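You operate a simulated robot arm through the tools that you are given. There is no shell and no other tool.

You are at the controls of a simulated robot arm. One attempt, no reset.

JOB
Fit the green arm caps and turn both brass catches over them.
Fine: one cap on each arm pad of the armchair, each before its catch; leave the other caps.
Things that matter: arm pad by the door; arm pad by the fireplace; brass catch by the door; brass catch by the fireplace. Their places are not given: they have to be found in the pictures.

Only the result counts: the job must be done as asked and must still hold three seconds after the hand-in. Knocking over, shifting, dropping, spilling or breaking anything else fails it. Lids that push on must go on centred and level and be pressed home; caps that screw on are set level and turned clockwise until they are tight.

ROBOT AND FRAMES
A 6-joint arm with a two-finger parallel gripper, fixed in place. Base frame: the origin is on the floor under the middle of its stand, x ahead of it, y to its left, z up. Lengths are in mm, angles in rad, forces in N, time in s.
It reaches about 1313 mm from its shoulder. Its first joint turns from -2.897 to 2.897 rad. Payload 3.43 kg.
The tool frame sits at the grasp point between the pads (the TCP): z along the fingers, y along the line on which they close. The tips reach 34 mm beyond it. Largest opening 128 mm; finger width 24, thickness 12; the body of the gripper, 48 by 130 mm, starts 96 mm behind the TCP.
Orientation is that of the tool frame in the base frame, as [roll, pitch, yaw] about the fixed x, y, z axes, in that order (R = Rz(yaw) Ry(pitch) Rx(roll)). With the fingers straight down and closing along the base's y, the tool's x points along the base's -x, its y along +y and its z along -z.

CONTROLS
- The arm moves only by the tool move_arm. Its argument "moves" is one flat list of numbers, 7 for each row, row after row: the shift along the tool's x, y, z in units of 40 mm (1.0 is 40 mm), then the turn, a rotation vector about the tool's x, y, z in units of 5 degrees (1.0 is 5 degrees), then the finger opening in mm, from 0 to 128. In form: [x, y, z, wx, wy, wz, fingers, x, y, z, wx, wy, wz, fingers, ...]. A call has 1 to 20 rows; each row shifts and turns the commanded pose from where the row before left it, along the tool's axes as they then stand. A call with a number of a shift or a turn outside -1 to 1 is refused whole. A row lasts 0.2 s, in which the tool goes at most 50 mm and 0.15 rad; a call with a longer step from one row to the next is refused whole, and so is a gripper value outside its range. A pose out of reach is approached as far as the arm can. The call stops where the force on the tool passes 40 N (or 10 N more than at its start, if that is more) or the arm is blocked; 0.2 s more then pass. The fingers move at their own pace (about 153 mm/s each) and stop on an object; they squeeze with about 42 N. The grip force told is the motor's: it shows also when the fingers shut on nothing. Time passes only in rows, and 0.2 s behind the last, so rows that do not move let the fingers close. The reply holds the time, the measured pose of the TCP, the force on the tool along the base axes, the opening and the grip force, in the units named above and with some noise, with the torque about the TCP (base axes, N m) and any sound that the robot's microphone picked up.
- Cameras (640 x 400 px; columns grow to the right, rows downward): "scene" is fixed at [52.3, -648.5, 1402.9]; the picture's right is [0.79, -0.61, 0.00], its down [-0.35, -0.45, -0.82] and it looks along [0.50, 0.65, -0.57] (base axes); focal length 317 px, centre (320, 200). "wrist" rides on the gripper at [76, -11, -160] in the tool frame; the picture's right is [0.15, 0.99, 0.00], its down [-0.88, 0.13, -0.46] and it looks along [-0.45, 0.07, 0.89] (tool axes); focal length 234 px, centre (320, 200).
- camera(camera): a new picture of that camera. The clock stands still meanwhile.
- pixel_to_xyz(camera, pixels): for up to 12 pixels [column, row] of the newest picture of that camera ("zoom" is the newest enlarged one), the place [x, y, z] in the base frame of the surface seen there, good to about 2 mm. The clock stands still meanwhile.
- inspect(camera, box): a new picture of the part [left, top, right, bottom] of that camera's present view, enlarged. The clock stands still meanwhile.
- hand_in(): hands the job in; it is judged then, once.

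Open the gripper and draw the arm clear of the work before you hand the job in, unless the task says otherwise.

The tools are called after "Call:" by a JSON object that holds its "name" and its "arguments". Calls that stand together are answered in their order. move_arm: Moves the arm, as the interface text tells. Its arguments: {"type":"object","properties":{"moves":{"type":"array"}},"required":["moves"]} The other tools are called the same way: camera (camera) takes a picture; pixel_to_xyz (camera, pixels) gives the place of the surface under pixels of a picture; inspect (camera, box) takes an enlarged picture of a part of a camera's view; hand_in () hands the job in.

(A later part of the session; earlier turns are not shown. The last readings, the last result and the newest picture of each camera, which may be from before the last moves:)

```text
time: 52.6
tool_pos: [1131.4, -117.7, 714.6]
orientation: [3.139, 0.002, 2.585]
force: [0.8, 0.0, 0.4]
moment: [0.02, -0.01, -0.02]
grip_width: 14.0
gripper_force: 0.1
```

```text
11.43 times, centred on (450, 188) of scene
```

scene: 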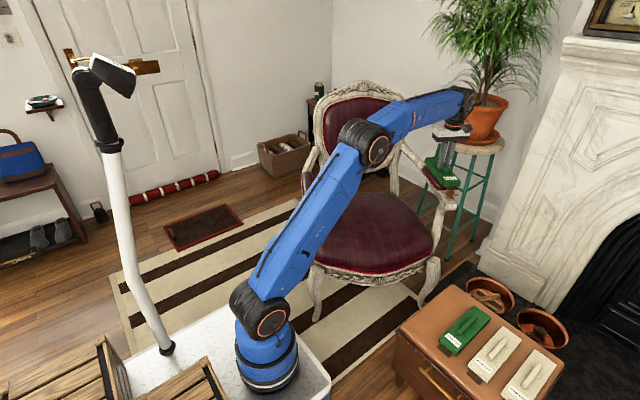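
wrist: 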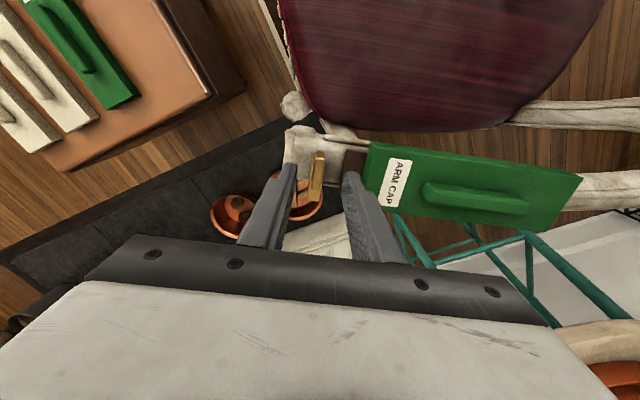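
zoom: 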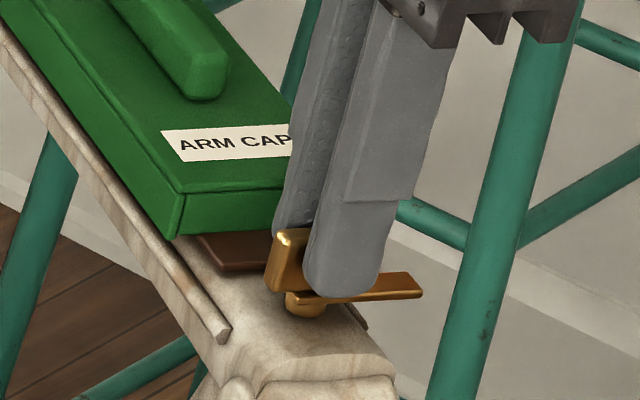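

I measure the front finger's tip edges and the visible handle edge in this zoom.

Call:
{"name": "pixel_to_xyz", "arguments": {"camera": "zoom", "pixels": [[310, 270], [340, 270], [372, 270], [325, 230], [360, 230], [395, 230], [307, 285], [340, 292], [375, 285], [275, 250], [290, 250], [300, 270]]}}

Call:
{"name": "move_arm", "arguments": {"moves": [0, 0, 0, 0, 0, 0, 14]}}

```text
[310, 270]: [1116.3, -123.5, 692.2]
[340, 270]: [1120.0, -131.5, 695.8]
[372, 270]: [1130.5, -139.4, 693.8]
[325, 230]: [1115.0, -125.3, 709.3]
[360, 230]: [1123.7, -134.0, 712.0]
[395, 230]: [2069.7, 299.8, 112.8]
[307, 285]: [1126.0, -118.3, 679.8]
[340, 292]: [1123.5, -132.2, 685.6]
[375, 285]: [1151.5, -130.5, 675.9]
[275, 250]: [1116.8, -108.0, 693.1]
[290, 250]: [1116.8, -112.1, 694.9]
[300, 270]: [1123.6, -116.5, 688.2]
```

```text
time: 53.0
tool_pos: [1131.3, -118.1, 716.3]
orientation: [3.141, 0.002, 2.585]
force: [0.8, -0.2, 0.6]
moment: [0.01, 0.0, 0.0]
grip_width: 14.1
gripper_force: 0.1
```

The finger spans l≈1011.5-1035 against the handle's 1005-1039, so it is centred after all. I close with full squeeze.

Call:
{"name": "move_arm", "arguments": {"moves": [0, 0, 0, 0, 0, 0, 8, 0, 0, 0, 0, 0, 0, 0, 0, 0, 0, 0, 0, 0, 0]}}

Call:
{"name": "move_arm", "arguments": {"moves": [0, 0, 0, 0, 0, 0, 0]}}

```text
time: 53.8
tool_pos: [1131.6, -119.9, 714.2]
orientation: [3.14, 0.002, 2.587]
force: [-3.4, -2.2, 0.3]
moment: [-0.07, 0.25, -0.01]
grip_width: 9.8
gripper_force: 42.2
```

```text
time: 54.2
tool_pos: [1131.5, -119.1, 715.8]
orientation: [3.139, -0.001, 2.586]
force: [-3.8, -3.8, 0.2]
moment: [-0.14, 0.29, 0.03]
grip_width: 9.9
gripper_force: 42.3
```

The grip is firm at 9.9 mm. I turn the catch 10° counter-clockwise first and check the torque.

Call:
{"name": "move_arm", "arguments": {"moves": [0, -0.01, 0, 0, 0, -0.5, 0, 0, 0, 0, 0, 0, -0.75, 0, 0, 0, 0, 0, 0, -0.75, 0, 0, 0, 0, 0, 0, 0, 0]}}

Call:
{"name": "inspect", "arguments": {"camera": "scene", "box": [430, 170, 470, 205]}}

```text
time: 55.2
tool_pos: [1130.9, -118.2, 715.2]
orientation: [3.139, 0.003, 2.761]
force: [-7.6, 4.7, 4.4]
moment: [-0.28, -0.51, -0.01]
grip_width: 9.8
gripper_force: 42.1
```

```text
11.43 times, centred on (450, 188) of scene
```

zoom: 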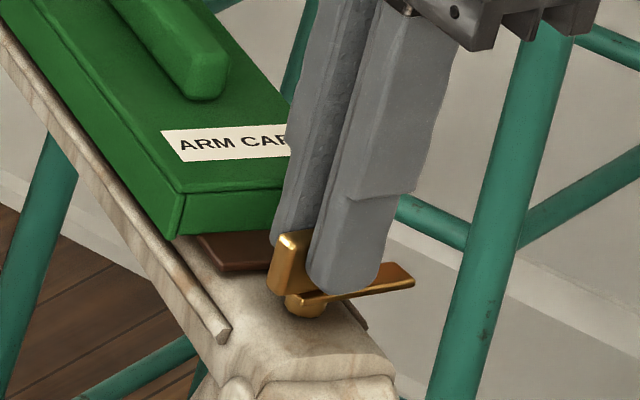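

The catch turned with the fingers; a ~9 N side force hints at a sub-millimetre pivot offset. I compensate slightly and turn another 20°.

Call:
{"name": "move_arm", "arguments": {"moves": [0.015, 0, 0, 0, 0, -1, 0, 0, 0, 0, 0, 0, -1, 0, 0, 0, 0, 0, 0, -1, 0, 0, 0, 0, 0, 0, -1, 0, 0, 0, 0, 0, 0, 0, 0]}}

Call:
{"name": "inspect", "arguments": {"camera": "scene", "box": [430, 170, 470, 205]}}

```text
time: 56.4
tool_pos: [1130.4, -117.8, 715.0]
orientation: [3.141, 0.002, 3.108]
force: [2.2, 11.6, 7.7]
moment: [0.24, -0.67, -0.03]
grip_width: 9.7
gripper_force: 42.4
```

```text
11.43 times, centred on (450, 188) of scene
```

zoom: 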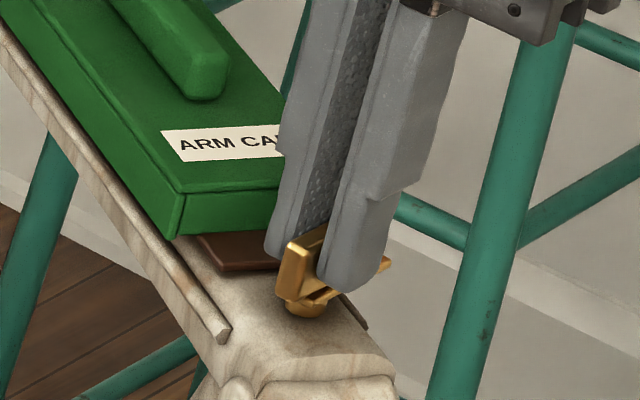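

Now at 30° turned (yaw 178°) with ~12 N in +y and 8 N in z. I compensate a little and continue 20° more.

Call:
{"name": "move_arm", "arguments": {"moves": [0, 0.018, -0.012, 0, 0, -1, 0, 0, 0, 0, 0, 0, -1, 0, 0, 0, 0, 0, 0, -1, 0, 0, 0, 0, 0, 0, -1, 0, 0, 0, 0, 0, 0, 0, 0]}}

Call:
{"name": "inspect", "arguments": {"camera": "scene", "box": [430, 170, 470, 205]}}

```text
time: 57.6
tool_pos: [1130.7, -117.0, 715.9]
orientation: [3.141, 0.001, -2.824]
force: [-6.2, 29.7, 0.3]
moment: [0.86, -0.39, -0.05]
grip_width: 9.7
gripper_force: 41.8
```

```text
11.43 times, centred on (450, 188) of scene
```

zoom: 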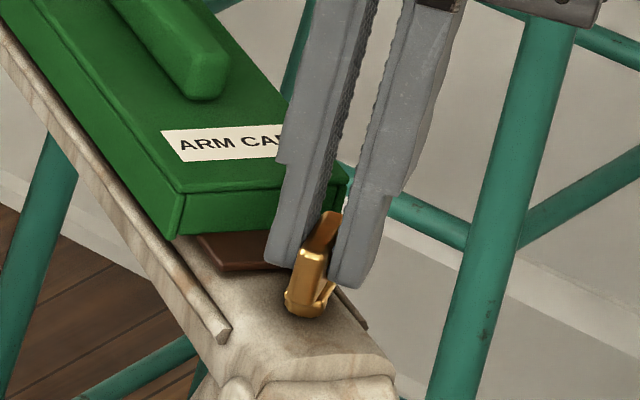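

The rising +y force (30 N) fits a pivot ≈3 mm inboard of my TCP, i.e. at the post rather than the handle's middle. I shift the tool by that amount without turning and re-read the force.

Call:
{"name": "move_arm", "arguments": {"moves": [0.03, 0.04, 0, 0, 0, 0, 0, 0, 0, 0, 0, 0, 0, 0]}}

Call:
{"name": "move_arm", "arguments": {"moves": [0, 0, 0, 0, 0, 0, 0]}}

```text
time: 58.2
tool_pos: [1132.1, -117.0, 714.7]
orientation: [-3.141, 0.003, -2.826]
force: [20.6, 27.8, 0.9]
moment: [0.73, -0.54, -0.05]
grip_width: 10.1
gripper_force: 42.3
```

```text
time: 58.6
tool_pos: [1130.6, -118.0, 715.0]
orientation: [3.141, 0.003, -2.826]
force: [23.3, 25.3, 2.5]
moment: [0.5, -0.16, -0.02]
grip_width: 9.7
gripper_force: 42.1
```

The tool is held by the catch near (1131,-117.5) while my command sits ≈2 mm lower in x and y, so the handle's grip point orbits the pivot at (1128.4,-118.9). I shift the command to remove that load.

Call:
{"name": "move_arm", "arguments": {"moves": [-0.05, 0.031, 0, 0, 0, 0, 0, 0, 0, 0, 0, 0, 0, 0]}}

Call:
{"name": "move_arm", "arguments": {"moves": [0, 0, 0, 0, 0, 0, 0]}}

```text
time: 59.2
tool_pos: [1131.3, -118.6, 714.9]
orientation: [3.14, 0.001, -2.829]
force: [5.9, 4.3, 2.9]
moment: [0.21, -0.27, 0.02]
grip_width: 9.7
gripper_force: 42.0
```

```text
time: 59.6
tool_pos: [1129.5, -117.8, 714.7]
orientation: [-3.141, 0.001, -2.827]
force: [2.7, -4.5, 3.4]
moment: [-0.2, 0.18, -0.02]
grip_width: 9.6
gripper_force: 41.9
```

Forces are now within 5 N. I turn 20° more with tiny compensating shifts.

Call:
{"name": "move_arm", "arguments": {"moves": [0.005, 0.005, 0, 0, 0, -1, 0, 0.005, 0.005, 0, 0, 0, -1, 0, 0.005, 0.005, 0, 0, 0, -1, 0, 0.005, 0.005, 0, 0, 0, -1, 0, 0, 0, 0, 0, 0, 0, 0]}}

Call:
{"name": "inspect", "arguments": {"camera": "scene", "box": [430, 170, 470, 205]}}

```text
time: 60.8
tool_pos: [1130.8, -118.5, 715.8]
orientation: [3.141, 0.001, -2.479]
force: [-2.8, -29.2, 0.8]
moment: [-0.24, -0.54, 0.02]
grip_width: 9.6
gripper_force: 42.0
```

```text
11.43 times, centred on (450, 188) of scene
```

zoom: 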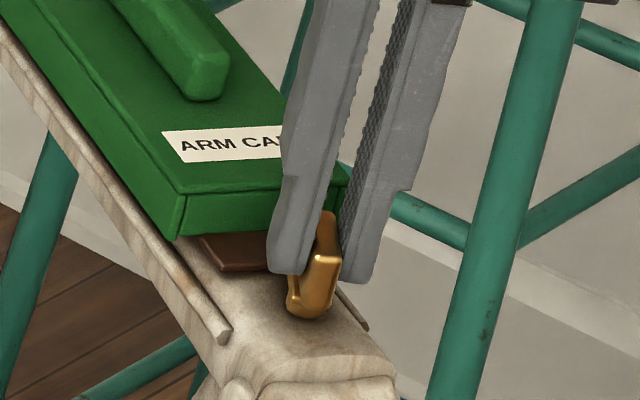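

The catch is 70° round, with -29 N in y now, so my command is ≈2 mm too high in y. I shift it back to unload before the last 20°.

Call:
{"name": "move_arm", "arguments": {"moves": [0.03, -0.03, 0, 0, 0, 0, 0, 0, 0, 0, 0, 0, 0, 0]}}

Call:
{"name": "move_arm", "arguments": {"moves": [0, 0, 0, 0, 0, 0, 0]}}

```text
time: 61.4
tool_pos: [1130.3, -117.7, 714.9]
orientation: [3.141, 0.003, -2.477]
force: [-6.1, -24.3, 0.1]
moment: [-0.39, -0.13, 0.03]
grip_width: 9.5
gripper_force: 41.9
```

```text
time: 61.8
tool_pos: [1131.2, -117.8, 715.7]
orientation: [3.141, 0.001, -2.475]
force: [-6.1, -23.3, 0.2]
moment: [-0.57, 0.12, 0.02]
grip_width: 9.7
gripper_force: 41.6
```

The force eased only to -23 N; I shift another ~1.5 mm in -y and re-read.

Call:
{"name": "move_arm", "arguments": {"moves": [0.025, -0.035, 0, 0, 0, 0, 0, 0, 0, 0, 0, 0, 0, 0]}}

Call:
{"name": "move_arm", "arguments": {"moves": [0, 0, 0, 0, 0, 0, 0]}}

```text
time: 62.4
tool_pos: [1130.6, -118.0, 715.4]
orientation: [3.14, 0.0, -2.476]
force: [-13.3, -9.1, 0.2]
moment: [-0.18, 0.11, -0.02]
grip_width: 9.7
gripper_force: 41.9
```

```text
time: 62.8
tool_pos: [1130.5, -117.3, 715.7]
orientation: [3.139, 0.001, -2.477]
force: [-17.3, -0.8, -1.0]
moment: [0.25, 0.0, -0.02]
grip_width: 9.8
gripper_force: 42.1
```

Load is down to 17 N in x. I nudge the command and turn 10° further.

Call:
{"name": "move_arm", "arguments": {"moves": [0.02, 0.015, 0, 0, 0, -0.5, 0, 0, 0, 0, 0, 0, -0.75, 0, 0, 0, 0, 0, 0, -0.75, 0, 0, 0, 0, 0, 0, 0, 0]}}

Call:
{"name": "move_arm", "arguments": {"moves": [0, 0, 0, 0, 0, 0, 0]}}

Call:
{"name": "inspect", "arguments": {"camera": "scene", "box": [430, 170, 470, 205]}}

```text
time: 63.8
tool_pos: [1130.6, -117.2, 714.6]
orientation: [3.142, 0.002, -2.303]
force: [17.0, 12.8, -1.1]
moment: [0.42, -0.45, -0.01]
grip_width: 9.6
gripper_force: 42.0
```

```text
time: 64.2
tool_pos: [1130.1, -117.3, 714.6]
orientation: [3.142, 0.003, -2.3]
force: [15.5, 9.0, 0.8]
moment: [0.7, -0.88, 0.01]
grip_width: 10.1
gripper_force: 41.7
```

```text
11.43 times, centred on (450, 188) of scene
```

zoom: 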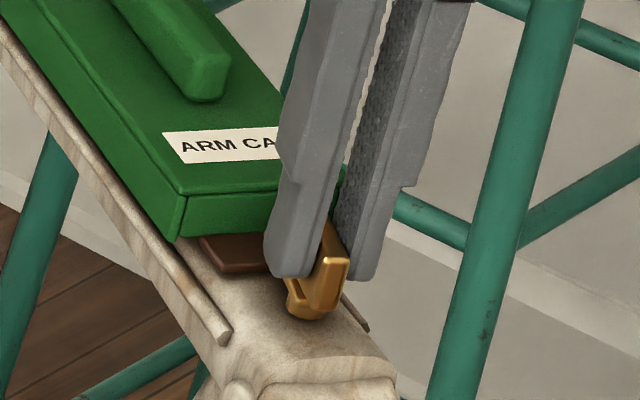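

80° turned, moderate load. I turn the remaining 10° to yaw ≈238°.

Call:
{"name": "move_arm", "arguments": {"moves": [-0.015, 0, 0, 0, 0, -0.5, 0, 0, 0, 0, 0, 0, -0.75, 0, 0, 0, 0, 0, 0, -0.75, 0, 0, 0, 0, 0, 0, 0, 0]}}

Call:
{"name": "move_arm", "arguments": {"moves": [0, 0, 0, 0, 0, 0, 0]}}

Call:
{"name": "inspect", "arguments": {"camera": "scene", "box": [430, 170, 470, 205]}}

Call:
{"name": "inspect", "arguments": {"camera": "wrist", "box": [250, 60, 390, 200]}}

```text
time: 65.2
tool_pos: [1129.5, -119.8, 716.0]
orientation: [-3.14, 0.003, -2.127]
force: [8.1, 14.8, 0.7]
moment: [0.1, 0.07, -0.21]
grip_width: 10.0
gripper_force: 41.7
```

```text
time: 65.6
tool_pos: [1128.9, -116.7, 715.1]
orientation: [-3.14, 0.001, -2.128]
force: [7.1, 16.0, -0.5]
moment: [0.28, 0.03, -0.17]
grip_width: 9.9
gripper_force: 42.0
```

```text
11.43 times, centred on (450, 188) of scene
```

zoom: 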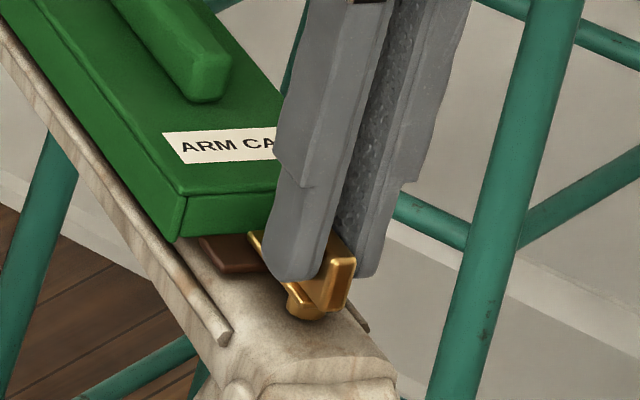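

```text
2.86 times, centred on (320, 130) of wrist
```

zoom: 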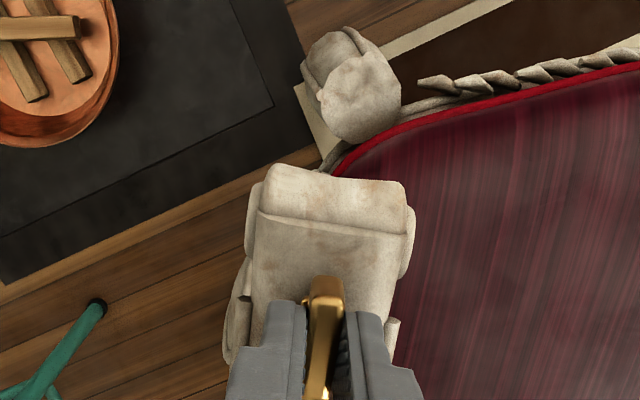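

The handle now lies along the arm and the tongue points over the dark tab; a -0.2 N·m torque suggests it reached its stop. I open the fingers and rise clear.

Call:
{"name": "move_arm", "arguments": {"moves": [0, 0, 0, 0, 0, 0, 14, 0, 0, 0, 0, 0, 0, 24, 0, 0, 0, 0, 0, 0, 36, 0, 0, -0.5, 0, 0, 0, 36, 0, 0, -0.9, 0, 0, 0, 36, 0, 0, -0.9, 0, 0, 0, 36, 0, 0, 0, 0, 0, 0, 60]}}

Call:
{"name": "inspect", "arguments": {"camera": "scene", "box": [430, 170, 470, 205]}}

Call:
{"name": "camera", "arguments": {"camera": "wrist"}}

Call:
{"name": "inspect", "arguments": {"camera": "wrist", "box": [250, 80, 390, 220]}}

```text
time: 67.2
tool_pos: [1126.8, -119.3, 809.4]
orientation: [-3.142, 0.001, -2.128]
force: [0.2, -0.4, 0.6]
moment: [0.02, 0.01, 0.01]
grip_width: 60.2
gripper_force: 0.0
```

```text
11.43 times, centred on (450, 188) of scene
```

zoom: 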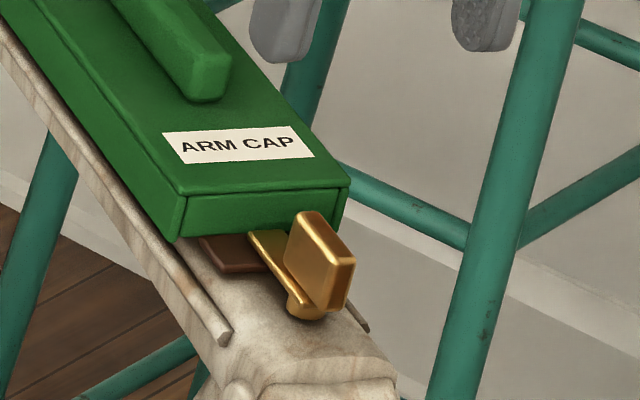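

```text
taken
```

wrist: 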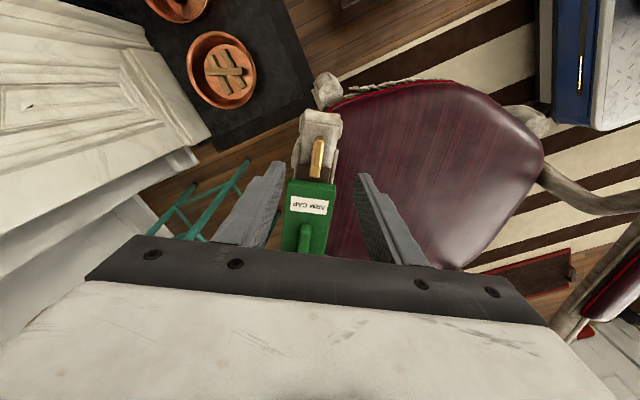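

```text
2.86 times, centred on (320, 150) of wrist
```

zoom: 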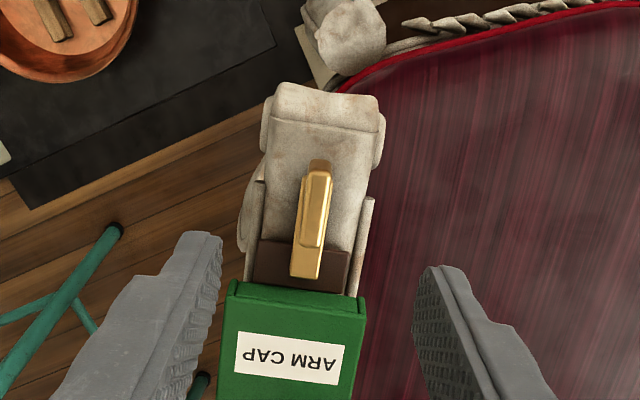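

The catch lies straight over the tab in both views. I measure the tongue and handle to verify its angle, and that the cap is still level.

Call:
{"name": "pixel_to_xyz", "arguments": {"camera": "zoom", "pixels": [[294, 274], [318, 277], [318, 178], [308, 240], [313, 210], [300, 250], [270, 262], [340, 270], [240, 290], [355, 305], [265, 310], [340, 330]]}}

```text
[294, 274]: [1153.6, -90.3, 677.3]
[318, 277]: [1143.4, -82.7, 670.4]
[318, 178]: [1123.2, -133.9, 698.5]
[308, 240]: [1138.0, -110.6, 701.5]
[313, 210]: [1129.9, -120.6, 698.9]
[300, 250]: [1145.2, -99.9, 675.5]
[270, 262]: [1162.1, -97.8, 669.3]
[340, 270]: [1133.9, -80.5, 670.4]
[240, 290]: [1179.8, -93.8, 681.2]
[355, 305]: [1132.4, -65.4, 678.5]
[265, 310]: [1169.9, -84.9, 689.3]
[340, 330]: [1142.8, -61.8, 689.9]
```

The handle points at 57.6° and the tongue tip sits over the tab: fireplace side done. I rotate the tool back to yaw 180° at height, then go over cap B on the chest.

Call:
{"name": "move_arm", "arguments": {"moves": [0, 0, 0, 0, 0, 0.9683, 60, 0, 0, 0, 0, 0, 0.9683, 60, 0, 0, 0, 0, 0, 0.9683, 60, 0, 0, 0, 0, 0, 0.9683, 60, 0, 0, 0, 0, 0, 0.9683, 60, 0, 0, 0, 0, 0, 0.9683, 60, 0, 0, 0, 0, 0, 0.9683, 60, 0, 0, 0, 0, 0, 0.9683, 60, 0, 0, 0, 0, 0, 0.9683, 60, 0, 0, 0, 0, 0, 0.9683, 60, 0, 0, 0, 0, 0, 0.9683, 60, 0, 0, 0, 0, 0, 0.9683, 60, 0, 0, 0, 0, 0, 0, 60]}}

Call:
{"name": "move_arm", "arguments": {"moves": [0.552, -0.63, 0.479, 0, 0, 0, 60, 0.552, -0.63, 0.479, 0, 0, 0, 60, 0.552, -0.63, 0.479, 0, 0, 0, 60, 0.552, -0.63, 0.479, 0, 0, 0, 60, 0.552, -0.63, 0.479, 0, 0, 0, 60, 0.552, -0.63, 0.479, 0, 0, 0, 60, 0.552, -0.63, 0.479, 0, 0, 0, 60, 0.552, -0.63, 0.479, 0, 0, 0, 60, 0.552, -0.63, 0.479, 0, 0, 0, 60, 0.552, -0.63, 0.479, 0, 0, 0, 60, 0.552, -0.63, 0.479, 0, 0, 0, 60, 0.552, -0.63, 0.479, 0, 0, 0, 60, 0.552, -0.63, 0.479, 0, 0, 0, 60, 0, 0, 0, 0, 0, 0, 60]}}

Call:
{"name": "move_arm", "arguments": {"moves": [0, 0, 0, 0, 0, 0, 60]}}

Call:
{"name": "camera", "arguments": {"camera": "wrist"}}

Call:
{"name": "camera", "arguments": {"camera": "scene"}}

```text
time: 70.0
tool_pos: [1129.0, -117.5, 807.9]
orientation: [3.139, 0.001, 3.141]
force: [-0.5, 0.4, 0.1]
moment: [-0.03, 0.0, 0.0]
grip_width: 60.0
gripper_force: 0.0
```

```text
time: 73.0
tool_pos: [842.7, -446.9, 559.2]
orientation: [3.14, 0.003, 3.141]
force: [-0.3, -0.4, -0.9]
moment: [0.02, -0.01, 0.01]
grip_width: 60.0
gripper_force: 0.0
```

```text
time: 73.4
tool_pos: [843.9, -447.0, 559.8]
orientation: [3.14, 0.001, -3.141]
force: [-0.4, 0.3, -0.2]
moment: [0.01, 0.02, -0.02]
grip_width: 59.8
gripper_force: 0.1
```

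```text
taken
```

wrist: 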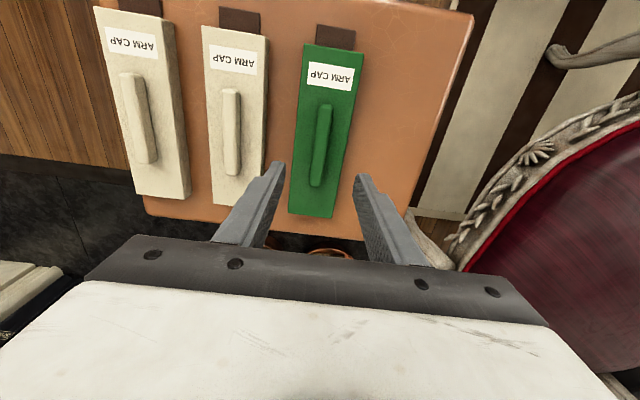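

```text
taken
```

scene: 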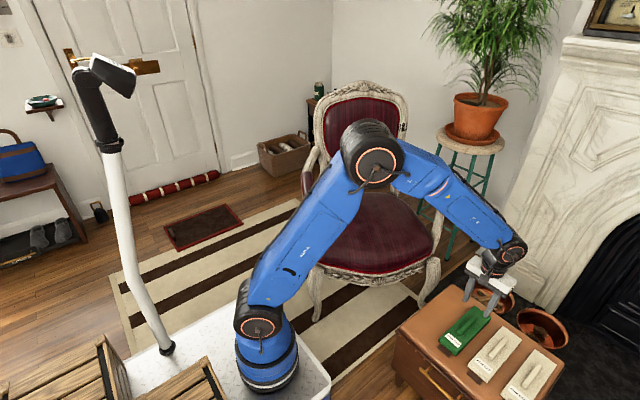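

TCP ≈(843.3,-447,559.5), centred over cap B's ridge. I descend to about z 467 with a small -4 mm x correction and check.

Call:
{"name": "move_arm", "arguments": {"moves": [0.05, 0, 0.78, 0, 0, 0, 60, 0.04, 0, 0.78, 0, 0, 0, 60, 0, 0, 0.75, 0, 0, 0, 60, 0, 0, 0, 0, 0, 0, 60]}}

Call:
{"name": "move_arm", "arguments": {"moves": [0, 0, 0, 0, 0, 0, 50]}}

Call:
{"name": "camera", "arguments": {"camera": "wrist"}}

```text
time: 74.4
tool_pos: [839.6, -445.2, 466.7]
orientation: [3.14, 0.002, 3.141]
force: [-0.1, -0.2, 0.0]
moment: [-0.03, 0.01, -0.03]
grip_width: 60.1
gripper_force: 0.1
```

```text
time: 74.8
tool_pos: [839.2, -444.4, 467.6]
orientation: [3.139, 0.002, -3.14]
force: [-0.6, 0.4, 0.7]
moment: [0.0, -0.01, 0.0]
grip_width: 49.9
gripper_force: 0.0
```

```text
taken
```

wrist: 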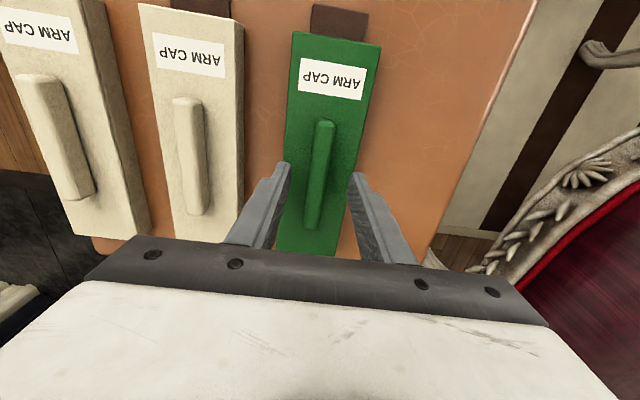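

TCP is ≈2 mm high in y. I correct that, lower 5.5 mm to z≈461.7, and close on the ridge.

Call:
{"name": "move_arm", "arguments": {"moves": [0, -0.05, 0.1375, 0, 0, 0, 50, 0, 0, 0, 0, 0, 0, 50, 0, 0, 0, 0, 0, 0, 30, 0, 0, 0, 0, 0, 0, 20, 0, 0, 0, 0, 0, 0, 14, 0, 0, 0, 0, 0, 0, 0, 0, 0, 0, 0, 0, 0, 0]}}

Call:
{"name": "move_arm", "arguments": {"moves": [0, 0, 0, 0, 0, 0, 0]}}

Call:
{"name": "move_arm", "arguments": {"moves": [0, 0, 0, 0, 0, 0, 0]}}

Call:
{"name": "inspect", "arguments": {"camera": "scene", "box": [400, 260, 520, 360]}}

```text
time: 76.4
tool_pos: [838.5, -447.0, 460.7]
orientation: [3.139, 0.001, 3.141]
force: [-0.6, -0.1, 0.0]
moment: [-0.02, -0.01, 0.03]
grip_width: 15.0
gripper_force: 42.4
```

```text
time: 76.8
tool_pos: [839.0, -446.2, 462.2]
orientation: [3.14, 0.004, 3.141]
force: [-0.5, 0.1, 0.0]
moment: [-0.04, -0.01, -0.03]
grip_width: 14.8
gripper_force: 42.0
```

```text
time: 77.2
tool_pos: [838.5, -446.8, 461.4]
orientation: [3.138, 0.001, 3.141]
force: [0.5, -0.9, 0.1]
moment: [-0.04, 0.0, 0.02]
grip_width: 14.9
gripper_force: 41.8
```

```text
4.00 times, centred on (460, 310) of scene
```

zoom: 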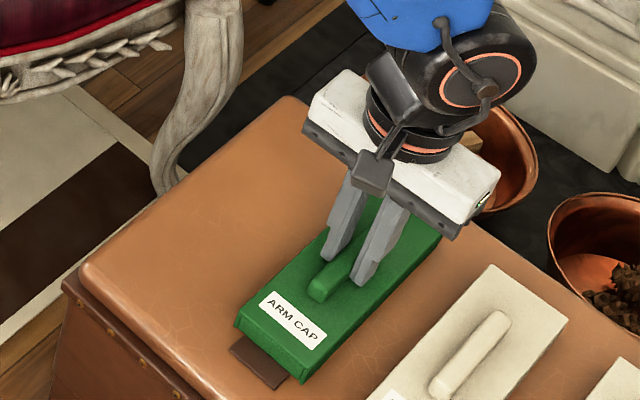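

Cap B is gripped at (838.7,-446.7), 1.3 mm toward the tab from its centre. I lift straight up 110 mm, then continue rising while turning +58.1°.

Call:
{"name": "move_arm", "arguments": {"moves": [0, 0, -0.3, 0, 0, 0, 0, 0, 0, -0.8, 0, 0, 0, 0, 0, 0, -0.9, 0, 0, 0, 0, 0, 0, -0.8, 0, 0, 0, 0, 0, 0, -0.6, 0, 0, -0.9683, 0, 0, 0, -0.6, 0, 0, -0.9683, 0, 0, 0, -0.6, 0, 0, -0.9683, 0, 0, 0, -0.6, 0, 0, -0.9683, 0, 0, 0, -0.6, 0, 0, -0.9683, 0, 0, 0, -0.6, 0, 0, -0.9683, 0, 0, 0, -0.6, 0, 0, -0.9683, 0, 0, 0, -0.6, 0, 0, -0.9683, 0, 0, 0, -0.6, 0, 0, -0.9683, 0, 0, 0, -0.6, 0, 0, -0.9683, 0, 0, 0, -0.6, 0, 0, -0.9683, 0, 0, 0, -0.6, 0, 0, -0.9683, 0, 0, 0, 0, 0, 0, 0, 0]}}

Call:
{"name": "camera", "arguments": {"camera": "scene"}}

Call:
{"name": "camera", "arguments": {"camera": "wrist"}}

```text
time: 80.8
tool_pos: [835.9, -448.4, 857.9]
orientation: [-3.142, 0.002, -2.128]
force: [-1.4, -0.6, -0.7]
moment: [0.0, -0.01, -0.01]
grip_width: 14.6
gripper_force: 41.9
```

```text
taken
```

scene: 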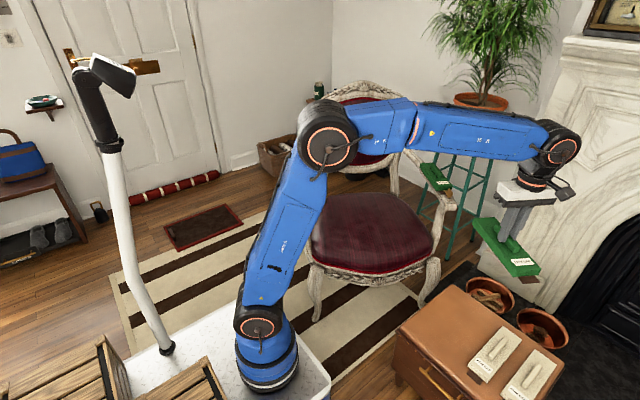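

```text
taken
```

wrist: 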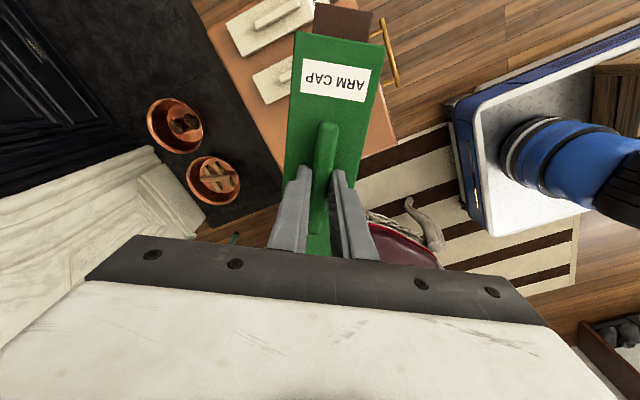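

The cap is turned with its tab toward the chair's front. I carry it across at z≈858 toward the door pad, stopping short to check.

Call:
{"name": "move_arm", "arguments": {"moves": [-0.7726, 0.6498, 0, 0, 0, 0, 0, -0.7726, 0.6498, 0, 0, 0, 0, 0, -0.7726, 0.6498, 0, 0, 0, 0, 0, -0.7726, 0.6498, 0, 0, 0, 0, 0, -0.7726, 0.6498, 0, 0, 0, 0, 0, -0.7726, 0.6498, 0, 0, 0, 0, 0, -0.7726, 0.6498, 0, 0, 0, 0, 0, -0.7726, 0.6498, 0, 0, 0, 0, 0, -0.7726, 0.6498, 0, 0, 0, 0, 0, -0.7726, 0.6498, 0, 0, 0, 0, 0, -0.7726, 0.6498, 0, 0, 0, 0, 0, -0.7726, 0.6498, 0, 0, 0, 0, 0, -0.7726, 0.6498, 0, 0, 0, 0, 0, -0.7726, 0.6498, 0, 0, 0, 0, 0, -0.7726, 0.6498, 0, 0, 0, 0, 0, -0.7726, 0.6498, 0, 0, 0, 0, 0, 0, 0, 0, 0, 0, 0, 0]}}

Call:
{"name": "camera", "arguments": {"camera": "scene"}}

```text
time: 84.4
tool_pos: [746.9, 190.3, 859.7]
orientation: [-3.14, 0.002, -2.128]
force: [-0.4, 0.0, -0.1]
moment: [-0.01, -0.02, 0.01]
grip_width: 14.7
gripper_force: 42.0
```

```text
taken
```

scene: 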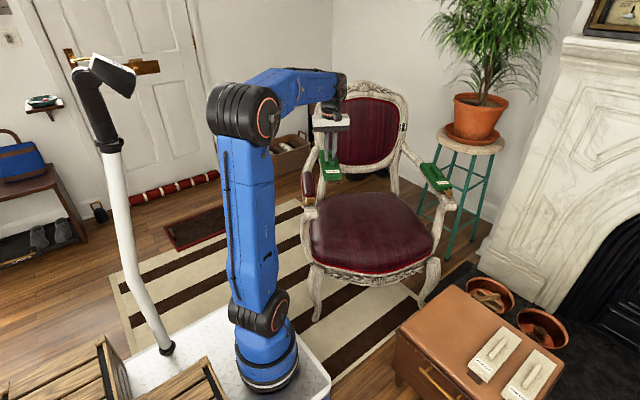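

At (746.9,190.3,859.7), clear of everything. I finish the approach to hover over the door pad and lower to z≈790.

Call:
{"name": "move_arm", "arguments": {"moves": [-0.7725, 0.668, 0, 0, 0, 0, 0, -0.7725, 0.668, 0, 0, 0, 0, 0, -0.7725, 0.668, 0, 0, 0, 0, 0, 0, 0, 0.87, 0, 0, 0, 0, 0, 0, 0.87, 0, 0, 0, 0, 0, 0, 0, 0, 0, 0, 0]}}

Call:
{"name": "move_arm", "arguments": {"moves": [0, 0, 0, 0, 0, 0, 0]}}

Call:
{"name": "move_arm", "arguments": {"moves": [0, 0, 0, 0, 0, 0, 0]}}

Call:
{"name": "camera", "arguments": {"camera": "wrist"}}

Call:
{"name": "pixel_to_xyz", "arguments": {"camera": "wrist", "pixels": [[297, 37], [382, 50], [294, 65], [378, 72], [291, 92], [374, 95], [288, 120], [369, 120], [289, 105], [371, 108], [320, 40], [355, 45]]}}

Call:
{"name": "inspect", "arguments": {"camera": "scene", "box": [285, 140, 355, 205]}}

```text
time: 85.8
tool_pos: [726.6, 312.7, 791.2]
orientation: [-3.139, 0.002, -2.128]
force: [-0.6, -0.4, -0.1]
moment: [0.0, -0.02, -0.01]
grip_width: 14.9
gripper_force: 42.2
```

```text
time: 86.2
tool_pos: [726.5, 312.5, 792.4]
orientation: [-3.14, 0.001, -2.127]
force: [-0.4, 0.0, -0.3]
moment: [-0.01, 0.02, -0.03]
grip_width: 14.9
gripper_force: 42.0
```

```text
time: 86.6
tool_pos: [726.1, 312.9, 792.3]
orientation: [-3.14, 0.002, -2.129]
force: [-0.5, 0.8, -0.7]
moment: [0.03, 0.03, 0.0]
grip_width: 14.8
gripper_force: 41.8
```

```text
taken
```

wrist: 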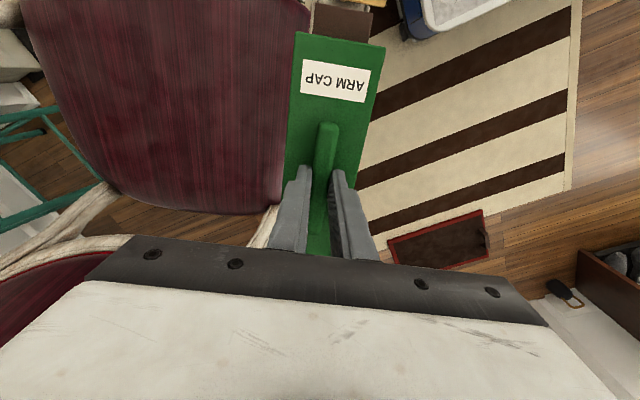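

```text
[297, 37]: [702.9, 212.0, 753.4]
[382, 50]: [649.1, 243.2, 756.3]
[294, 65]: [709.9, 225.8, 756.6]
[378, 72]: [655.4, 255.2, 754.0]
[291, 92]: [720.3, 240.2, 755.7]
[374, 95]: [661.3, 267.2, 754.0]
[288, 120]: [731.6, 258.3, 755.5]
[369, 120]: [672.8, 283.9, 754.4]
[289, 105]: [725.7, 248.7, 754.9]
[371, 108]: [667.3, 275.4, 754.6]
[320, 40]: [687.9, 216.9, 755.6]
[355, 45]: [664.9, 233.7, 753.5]
```

```text
6.15 times, centred on (320, 172) of scene
```

zoom: 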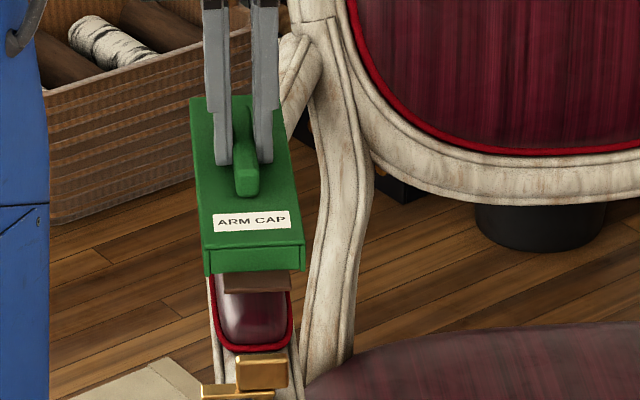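

The wrist data put the cap centre at l≈452.9, a≈652 (target 453.4, 650.3). I cross-check with the scene view of the cap's front top edge at zoom (205,248)-(302,246) and the pad's front rim.

Call:
{"name": "pixel_to_xyz", "arguments": {"camera": "zoom", "pixels": [[206, 246], [300, 243], [250, 246], [230, 246], [275, 244], [215, 335], [250, 350], [275, 347], [291, 320], [212, 300], [198, 150], [292, 200]]}}

Call:
{"name": "pixel_to_xyz", "arguments": {"camera": "wrist", "pixels": [[296, 45], [380, 60], [292, 80], [377, 82], [290, 98], [372, 102], [287, 132], [367, 130], [310, 38], [330, 41], [345, 43], [370, 47]]}}

```text
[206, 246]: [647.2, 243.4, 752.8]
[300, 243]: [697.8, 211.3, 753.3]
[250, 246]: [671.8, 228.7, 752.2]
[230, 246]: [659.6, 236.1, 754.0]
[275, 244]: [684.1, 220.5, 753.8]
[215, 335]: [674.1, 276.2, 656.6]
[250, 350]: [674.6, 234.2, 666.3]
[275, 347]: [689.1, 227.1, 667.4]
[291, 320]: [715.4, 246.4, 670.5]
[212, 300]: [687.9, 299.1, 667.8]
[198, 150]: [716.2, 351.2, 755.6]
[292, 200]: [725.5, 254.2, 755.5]
```

```text
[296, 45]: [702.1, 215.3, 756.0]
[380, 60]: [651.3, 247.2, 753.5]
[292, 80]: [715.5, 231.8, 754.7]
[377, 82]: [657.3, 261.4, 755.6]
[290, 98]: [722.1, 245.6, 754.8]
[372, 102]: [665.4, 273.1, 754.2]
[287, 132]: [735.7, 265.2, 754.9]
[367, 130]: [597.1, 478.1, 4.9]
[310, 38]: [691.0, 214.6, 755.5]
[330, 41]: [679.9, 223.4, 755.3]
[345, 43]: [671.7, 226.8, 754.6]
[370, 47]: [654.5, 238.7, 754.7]
```

Both cameras: cap front at a≈548.2 (want ≈547.2) and l≈452.6 (want ≈453.5). I nudge +1 mm tool x, -0.8 mm tool y, and lower to z≈757.

Call:
{"name": "move_arm", "arguments": {"moves": [0.025, -0.02, 0, 0, 0, 0, 0, 0, 0, 0.4, 0, 0, 0, 0, 0, 0, 0.45, 0, 0, 0, 0, 0, 0, 0, 0, 0, 0, 0]}}

Call:
{"name": "move_arm", "arguments": {"moves": [0, 0, 0, 0, 0, 0, 0]}}

Call:
{"name": "move_arm", "arguments": {"moves": [0, 0, 0, 0, 0, 0, 0]}}

Call:
{"name": "camera", "arguments": {"camera": "wrist"}}

Call:
{"name": "pixel_to_xyz", "arguments": {"camera": "wrist", "pixels": [[297, 37], [382, 50], [294, 65], [378, 72], [291, 92], [374, 95], [288, 120], [369, 120], [289, 105], [371, 108], [320, 40], [355, 45]]}}

Call:
{"name": "pixel_to_xyz", "arguments": {"camera": "wrist", "pixels": [[296, 45], [380, 60], [292, 80], [377, 82], [290, 98], [372, 102], [287, 132], [366, 125], [310, 38], [330, 41], [345, 43], [370, 47]]}}

Call:
{"name": "inspect", "arguments": {"camera": "scene", "box": [285, 150, 345, 205]}}

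```text
time: 87.6
tool_pos: [725.5, 311.0, 757.5]
orientation: [-3.139, 0.001, -2.128]
force: [0.4, 0.1, -1.2]
moment: [-0.01, 0.0, -0.01]
grip_width: 14.7
gripper_force: 42.1
```

```text
time: 88.0
tool_pos: [726.5, 311.1, 757.3]
orientation: [-3.14, 0.001, -2.128]
force: [-0.6, -0.5, 0.3]
moment: [0.02, 0.05, -0.06]
grip_width: 14.8
gripper_force: 42.3
```

```text
time: 88.4
tool_pos: [727.0, 310.4, 756.8]
orientation: [-3.141, 0.002, -2.128]
force: [-0.1, 0.5, -0.5]
moment: [-0.02, 0.0, 0.05]
grip_width: 14.8
gripper_force: 41.7
```

```text
taken
```

wrist: 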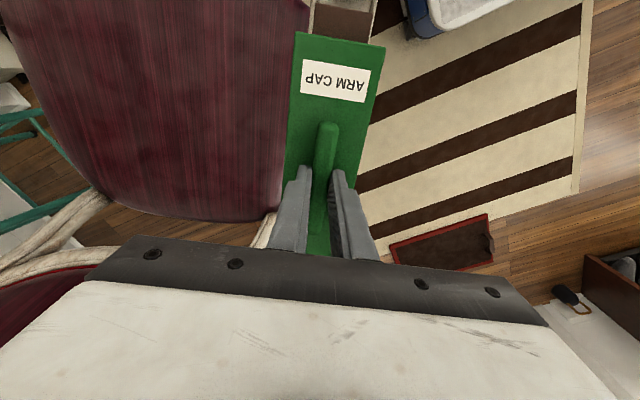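

```text
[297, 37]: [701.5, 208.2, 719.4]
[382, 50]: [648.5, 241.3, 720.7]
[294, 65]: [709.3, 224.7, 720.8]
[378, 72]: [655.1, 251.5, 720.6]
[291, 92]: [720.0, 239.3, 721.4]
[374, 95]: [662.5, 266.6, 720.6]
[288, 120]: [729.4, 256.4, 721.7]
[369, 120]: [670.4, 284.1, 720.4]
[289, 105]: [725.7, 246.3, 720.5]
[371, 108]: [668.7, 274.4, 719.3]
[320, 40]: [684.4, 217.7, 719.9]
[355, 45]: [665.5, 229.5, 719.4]
```

```text
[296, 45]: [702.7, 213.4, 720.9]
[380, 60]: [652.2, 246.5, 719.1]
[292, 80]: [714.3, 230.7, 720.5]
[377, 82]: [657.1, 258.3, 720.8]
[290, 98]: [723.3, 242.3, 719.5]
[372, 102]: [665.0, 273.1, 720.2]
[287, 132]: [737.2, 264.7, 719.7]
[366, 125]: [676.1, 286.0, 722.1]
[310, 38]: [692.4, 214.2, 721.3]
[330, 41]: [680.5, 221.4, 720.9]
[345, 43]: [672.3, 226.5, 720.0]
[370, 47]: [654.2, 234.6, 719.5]
```

```text
7.27 times, centred on (315, 178) of scene
```

zoom: 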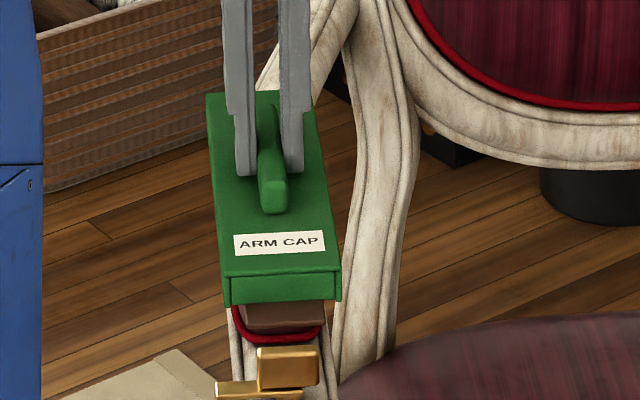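

The cap now measures l≈453.45 and front a≈546.9, right on target. I lower in 4 mm steps, watching the force.

Call:
{"name": "move_arm", "arguments": {"moves": [0, 0, 0.1, 0, 0, 0, 0, 0, 0, 0.1, 0, 0, 0, 0, 0, 0, 0.1, 0, 0, 0, 0, 0, 0, 0.1, 0, 0, 0, 0, 0, 0, 0, 0, 0, 0, 0]}}

Call:
{"name": "inspect", "arguments": {"camera": "scene", "box": [285, 150, 345, 205]}}

```text
time: 89.6
tool_pos: [729.0, 311.5, 740.6]
orientation: [-3.139, 0.003, -2.129]
force: [0.0, -0.3, -0.3]
moment: [-0.02, 0.03, -0.03]
grip_width: 14.9
gripper_force: 41.9
```

```text
7.27 times, centred on (315, 178) of scene
```

zoom: 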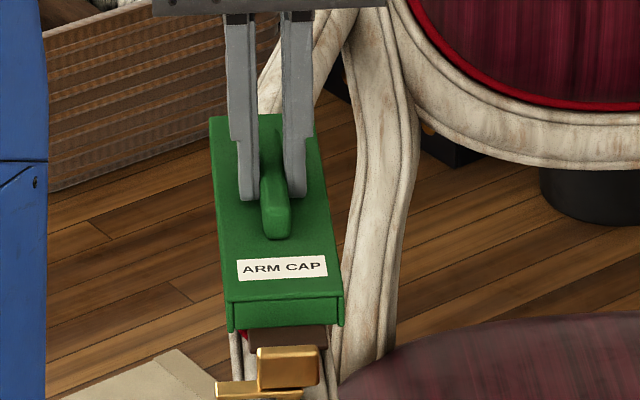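

The reading jumped ~2.5 mm in x, so I take more readings and camera points before going lower.

Call:
{"name": "move_arm", "arguments": {"moves": [0, 0, 0, 0, 0, 0, 0]}}

Call:
{"name": "move_arm", "arguments": {"moves": [0, 0, 0, 0, 0, 0, 0]}}

Call:
{"name": "camera", "arguments": {"camera": "wrist"}}

Call:
{"name": "pixel_to_xyz", "arguments": {"camera": "wrist", "pixels": [[297, 37], [382, 50], [294, 65], [378, 72], [291, 92], [374, 95], [288, 120], [369, 120], [289, 105], [371, 108], [320, 40], [355, 45]]}}

Call:
{"name": "pixel_to_xyz", "arguments": {"camera": "wrist", "pixels": [[296, 45], [380, 60], [292, 80], [377, 82], [290, 98], [372, 102], [287, 132], [366, 125], [310, 38], [330, 41], [345, 43], [370, 47]]}}

```text
time: 90.0
tool_pos: [727.9, 312.1, 740.5]
orientation: [-3.141, 0.002, -2.129]
force: [0.5, 0.3, -0.9]
moment: [-0.01, 0.0, 0.03]
grip_width: 15.0
gripper_force: 42.0
```

```text
time: 90.4
tool_pos: [728.4, 311.5, 739.9]
orientation: [-3.139, 0.002, -2.127]
force: [-0.3, 0.9, -0.7]
moment: [0.04, -0.03, 0.01]
grip_width: 14.7
gripper_force: 42.1
```

```text
taken
```

wrist: 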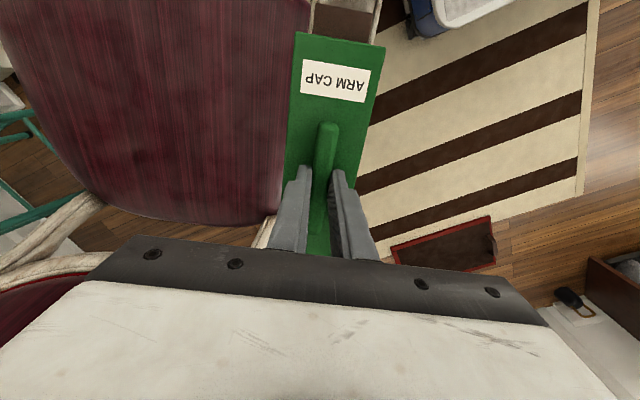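

```text
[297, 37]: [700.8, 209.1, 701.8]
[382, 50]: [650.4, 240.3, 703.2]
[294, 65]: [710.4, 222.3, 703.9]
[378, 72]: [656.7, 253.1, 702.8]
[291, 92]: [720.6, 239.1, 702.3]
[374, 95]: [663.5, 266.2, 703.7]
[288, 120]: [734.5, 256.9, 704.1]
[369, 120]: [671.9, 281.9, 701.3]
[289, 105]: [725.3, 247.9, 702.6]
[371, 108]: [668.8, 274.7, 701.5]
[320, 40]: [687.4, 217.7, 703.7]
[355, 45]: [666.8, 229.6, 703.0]
```

```text
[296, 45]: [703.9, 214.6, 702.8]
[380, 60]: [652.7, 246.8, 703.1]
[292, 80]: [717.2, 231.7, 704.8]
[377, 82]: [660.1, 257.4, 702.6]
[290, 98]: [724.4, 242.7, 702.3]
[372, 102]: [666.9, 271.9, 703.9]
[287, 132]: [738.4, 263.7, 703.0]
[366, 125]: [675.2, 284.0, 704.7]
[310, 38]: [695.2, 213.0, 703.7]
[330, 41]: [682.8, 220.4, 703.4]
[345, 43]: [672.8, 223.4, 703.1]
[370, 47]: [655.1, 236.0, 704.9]
```

Cap centre l≈454.3 and front a≈547.2, still within a millimetre. I go down further with a 0.5 mm tool-y nudge.

Call:
{"name": "move_arm", "arguments": {"moves": [0, 0.0125, 0.08, 0, 0, 0, 0, 0, 0, 0.08, 0, 0, 0, 0, 0, 0, 0.06, 0, 0, 0, 0, 0, 0, 0, 0, 0, 0, 0]}}

Call:
{"name": "inspect", "arguments": {"camera": "scene", "box": [285, 150, 345, 205]}}

```text
time: 91.4
tool_pos: [728.0, 311.4, 730.9]
orientation: [-3.14, 0.002, -2.126]
force: [0.4, 0.5, -0.9]
moment: [-0.04, 0.02, 0.0]
grip_width: 14.8
gripper_force: 42.2
```

```text
7.27 times, centred on (315, 178) of scene
```

zoom: 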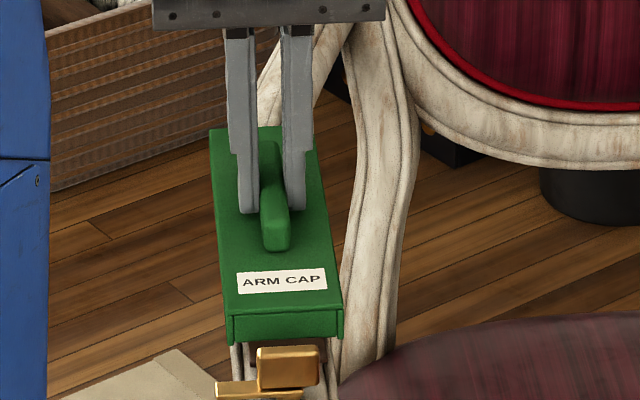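

No contact yet at z≈731. I continue down in 2 mm steps.

Call:
{"name": "move_arm", "arguments": {"moves": [0, 0, 0.05, 0, 0, 0, 0, 0, 0, 0.05, 0, 0, 0, 0, 0, 0, 0.025, 0, 0, 0, 0, 0, 0, 0, 0, 0, 0, 0]}}

Call:
{"name": "move_arm", "arguments": {"moves": [0, 0, 0.025, 0, 0, 0, 0, 0, 0, 0, 0, 0, 0, 0]}}

```text
time: 92.4
tool_pos: [727.3, 311.7, 726.5]
orientation: [3.141, 0.003, -2.129]
force: [1.6, 0.4, 1.1]
moment: [-0.07, 0.07, 0.01]
grip_width: 14.6
gripper_force: 42.1
```

```text
time: 93.0
tool_pos: [727.3, 310.8, 726.2]
orientation: [-3.139, 0.003, -2.126]
force: [5.1, 4.5, 13.5]
moment: [-0.54, 0.28, 0.14]
grip_width: 14.9
gripper_force: 41.8
```

Contact at z≈726 with 13.5 N, the same seat height as on the other side. I press on to about 35 N to bring it home.

Call:
{"name": "move_arm", "arguments": {"moves": [0, 0, 0.025, 0, 0, 0, 0, 0, 0, 0, 0, 0, 0, 0]}}

Call:
{"name": "move_arm", "arguments": {"moves": [0, 0, 0.025, 0, 0, 0, 0, 0, 0, 0, 0, 0, 0, 0]}}

Call:
{"name": "inspect", "arguments": {"camera": "scene", "box": [285, 150, 345, 205]}}

```text
time: 93.6
tool_pos: [727.5, 310.2, 726.3]
orientation: [-3.141, 0.006, -2.128]
force: [3.2, 5.5, 28.6]
moment: [0.16, -0.03, 0.15]
grip_width: 14.9
gripper_force: 42.1
```

```text
time: 94.0
tool_pos: [727.2, 311.9, 726.4]
orientation: [-3.137, 0.007, -2.128]
force: [-2.0, -1.5, 11.6]
moment: [-0.02, 0.24, 0.13]
grip_width: 14.9
gripper_force: 42.0
stopped in row 1: the force on the tool passed its limit at 43 N (the readings are from after the stop); the commanded pose is now the measured one
```

```text
7.27 times, centred on (315, 178) of scene
```

zoom: 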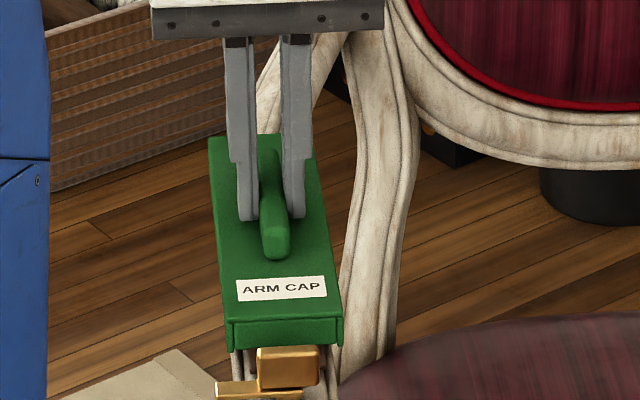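

Pressed to 43 N with no further travel, so the cap is home; the command relaxed to 12 N. I ease off slightly and open the fingers.

Call:
{"name": "move_arm", "arguments": {"moves": [0, 0, -0.015, 0, 0, 0, 0, 0, 0, 0, 0, 0, 0, 0]}}

Call:
{"name": "move_arm", "arguments": {"moves": [0, 0, 0, 0, 0, 0, 18, 0, 0, 0, 0, 0, 0, 26, 0, 0, 0, 0, 0, 0, 40, 0, 0, 0, 0, 0, 0, 40]}}

Call:
{"name": "inspect", "arguments": {"camera": "scene", "box": [285, 150, 345, 205]}}

Call:
{"name": "pixel_to_xyz", "arguments": {"camera": "zoom", "pixels": [[230, 315], [335, 310], [280, 312], [215, 150], [310, 150], [255, 300], [310, 300], [225, 250], [325, 250], [300, 335], [240, 335], [215, 200]]}}

```text
time: 94.6
tool_pos: [727.4, 311.7, 726.8]
orientation: [-3.14, 0.003, -2.127]
force: [2.3, -1.7, 6.9]
moment: [0.14, -0.09, 0.12]
grip_width: 15.2
gripper_force: 41.9
```

```text
time: 95.6
tool_pos: [726.2, 312.2, 726.4]
orientation: [-3.138, 0.005, -2.128]
force: [0.3, 0.6, 0.8]
moment: [-0.01, 0.04, -0.02]
grip_width: 39.9
gripper_force: 0.1
```

```text
7.27 times, centred on (315, 178) of scene
```

zoom: 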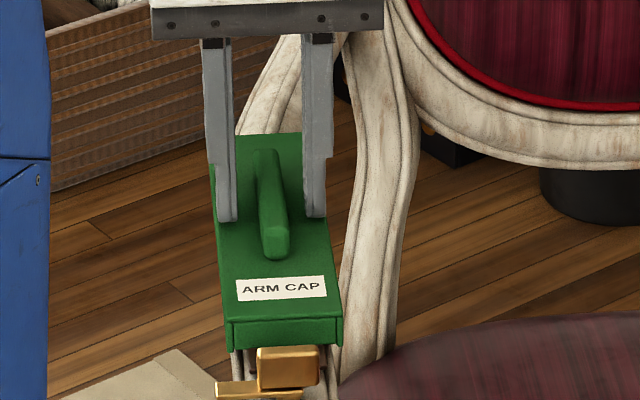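

```text
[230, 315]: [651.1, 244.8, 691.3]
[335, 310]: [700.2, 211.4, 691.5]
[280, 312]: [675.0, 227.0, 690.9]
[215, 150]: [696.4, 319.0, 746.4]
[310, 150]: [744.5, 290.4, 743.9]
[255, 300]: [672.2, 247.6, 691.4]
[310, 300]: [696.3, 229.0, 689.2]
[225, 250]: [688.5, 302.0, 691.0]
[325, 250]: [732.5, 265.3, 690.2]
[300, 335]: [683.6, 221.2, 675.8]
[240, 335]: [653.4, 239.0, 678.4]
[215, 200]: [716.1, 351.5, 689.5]
```

The door cap sits level at z≈690.5, like the other. I rise 76 mm with open fingers and shift forward for a close look at the door catch.

Call:
{"name": "move_arm", "arguments": {"moves": [0, 0, -0.5, 0, 0, 0, 40, 0, 0, -0.7, 0, 0, 0, 40, 0, 0, -0.7, 0, 0, 0, 60, 0.78, 0.012, 0, 0, 0, 0, 60, 0.78, 0.012, 0, 0, 0, 0, 60, 0.78, 0.012, 0, 0, 0, 0, 60, 0.78, 0.012, 0, 0, 0, 0, 60, 0, 0, 0, 0, 0, 0, 60]}}

Call:
{"name": "move_arm", "arguments": {"moves": [0, 0, 0, 0, 0, 0, 60]}}

Call:
{"name": "inspect", "arguments": {"camera": "scene", "box": [290, 175, 330, 210]}}

Call:
{"name": "inspect", "arguments": {"camera": "wrist", "box": [270, 80, 370, 180]}}

```text
time: 97.4
tool_pos: [659.6, 203.3, 803.0]
orientation: [-3.139, 0.004, -2.13]
force: [0.6, -0.3, 0.2]
moment: [0.03, -0.02, -0.03]
grip_width: 60.2
gripper_force: 0.0
```

```text
time: 97.8
tool_pos: [659.0, 203.2, 803.2]
orientation: [-3.14, 0.002, -2.131]
force: [0.4, 0.2, -0.6]
moment: [-0.01, 0.02, 0.0]
grip_width: 59.9
gripper_force: 0.0
```

```text
11.43 times, centred on (310, 192) of scene
```

zoom: 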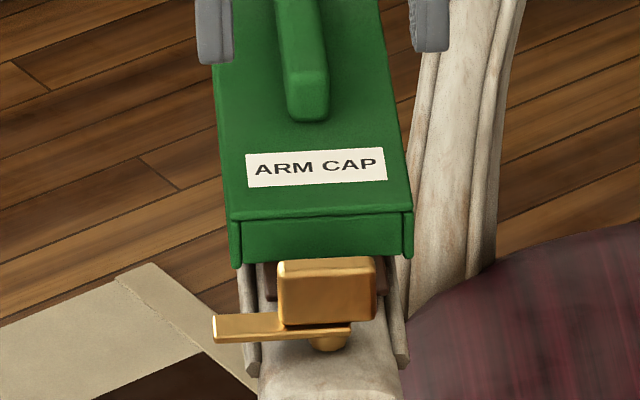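

```text
4.00 times, centred on (320, 130) of wrist
```

zoom: 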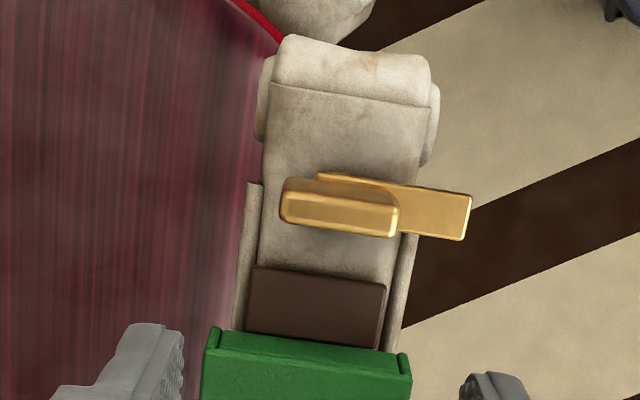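

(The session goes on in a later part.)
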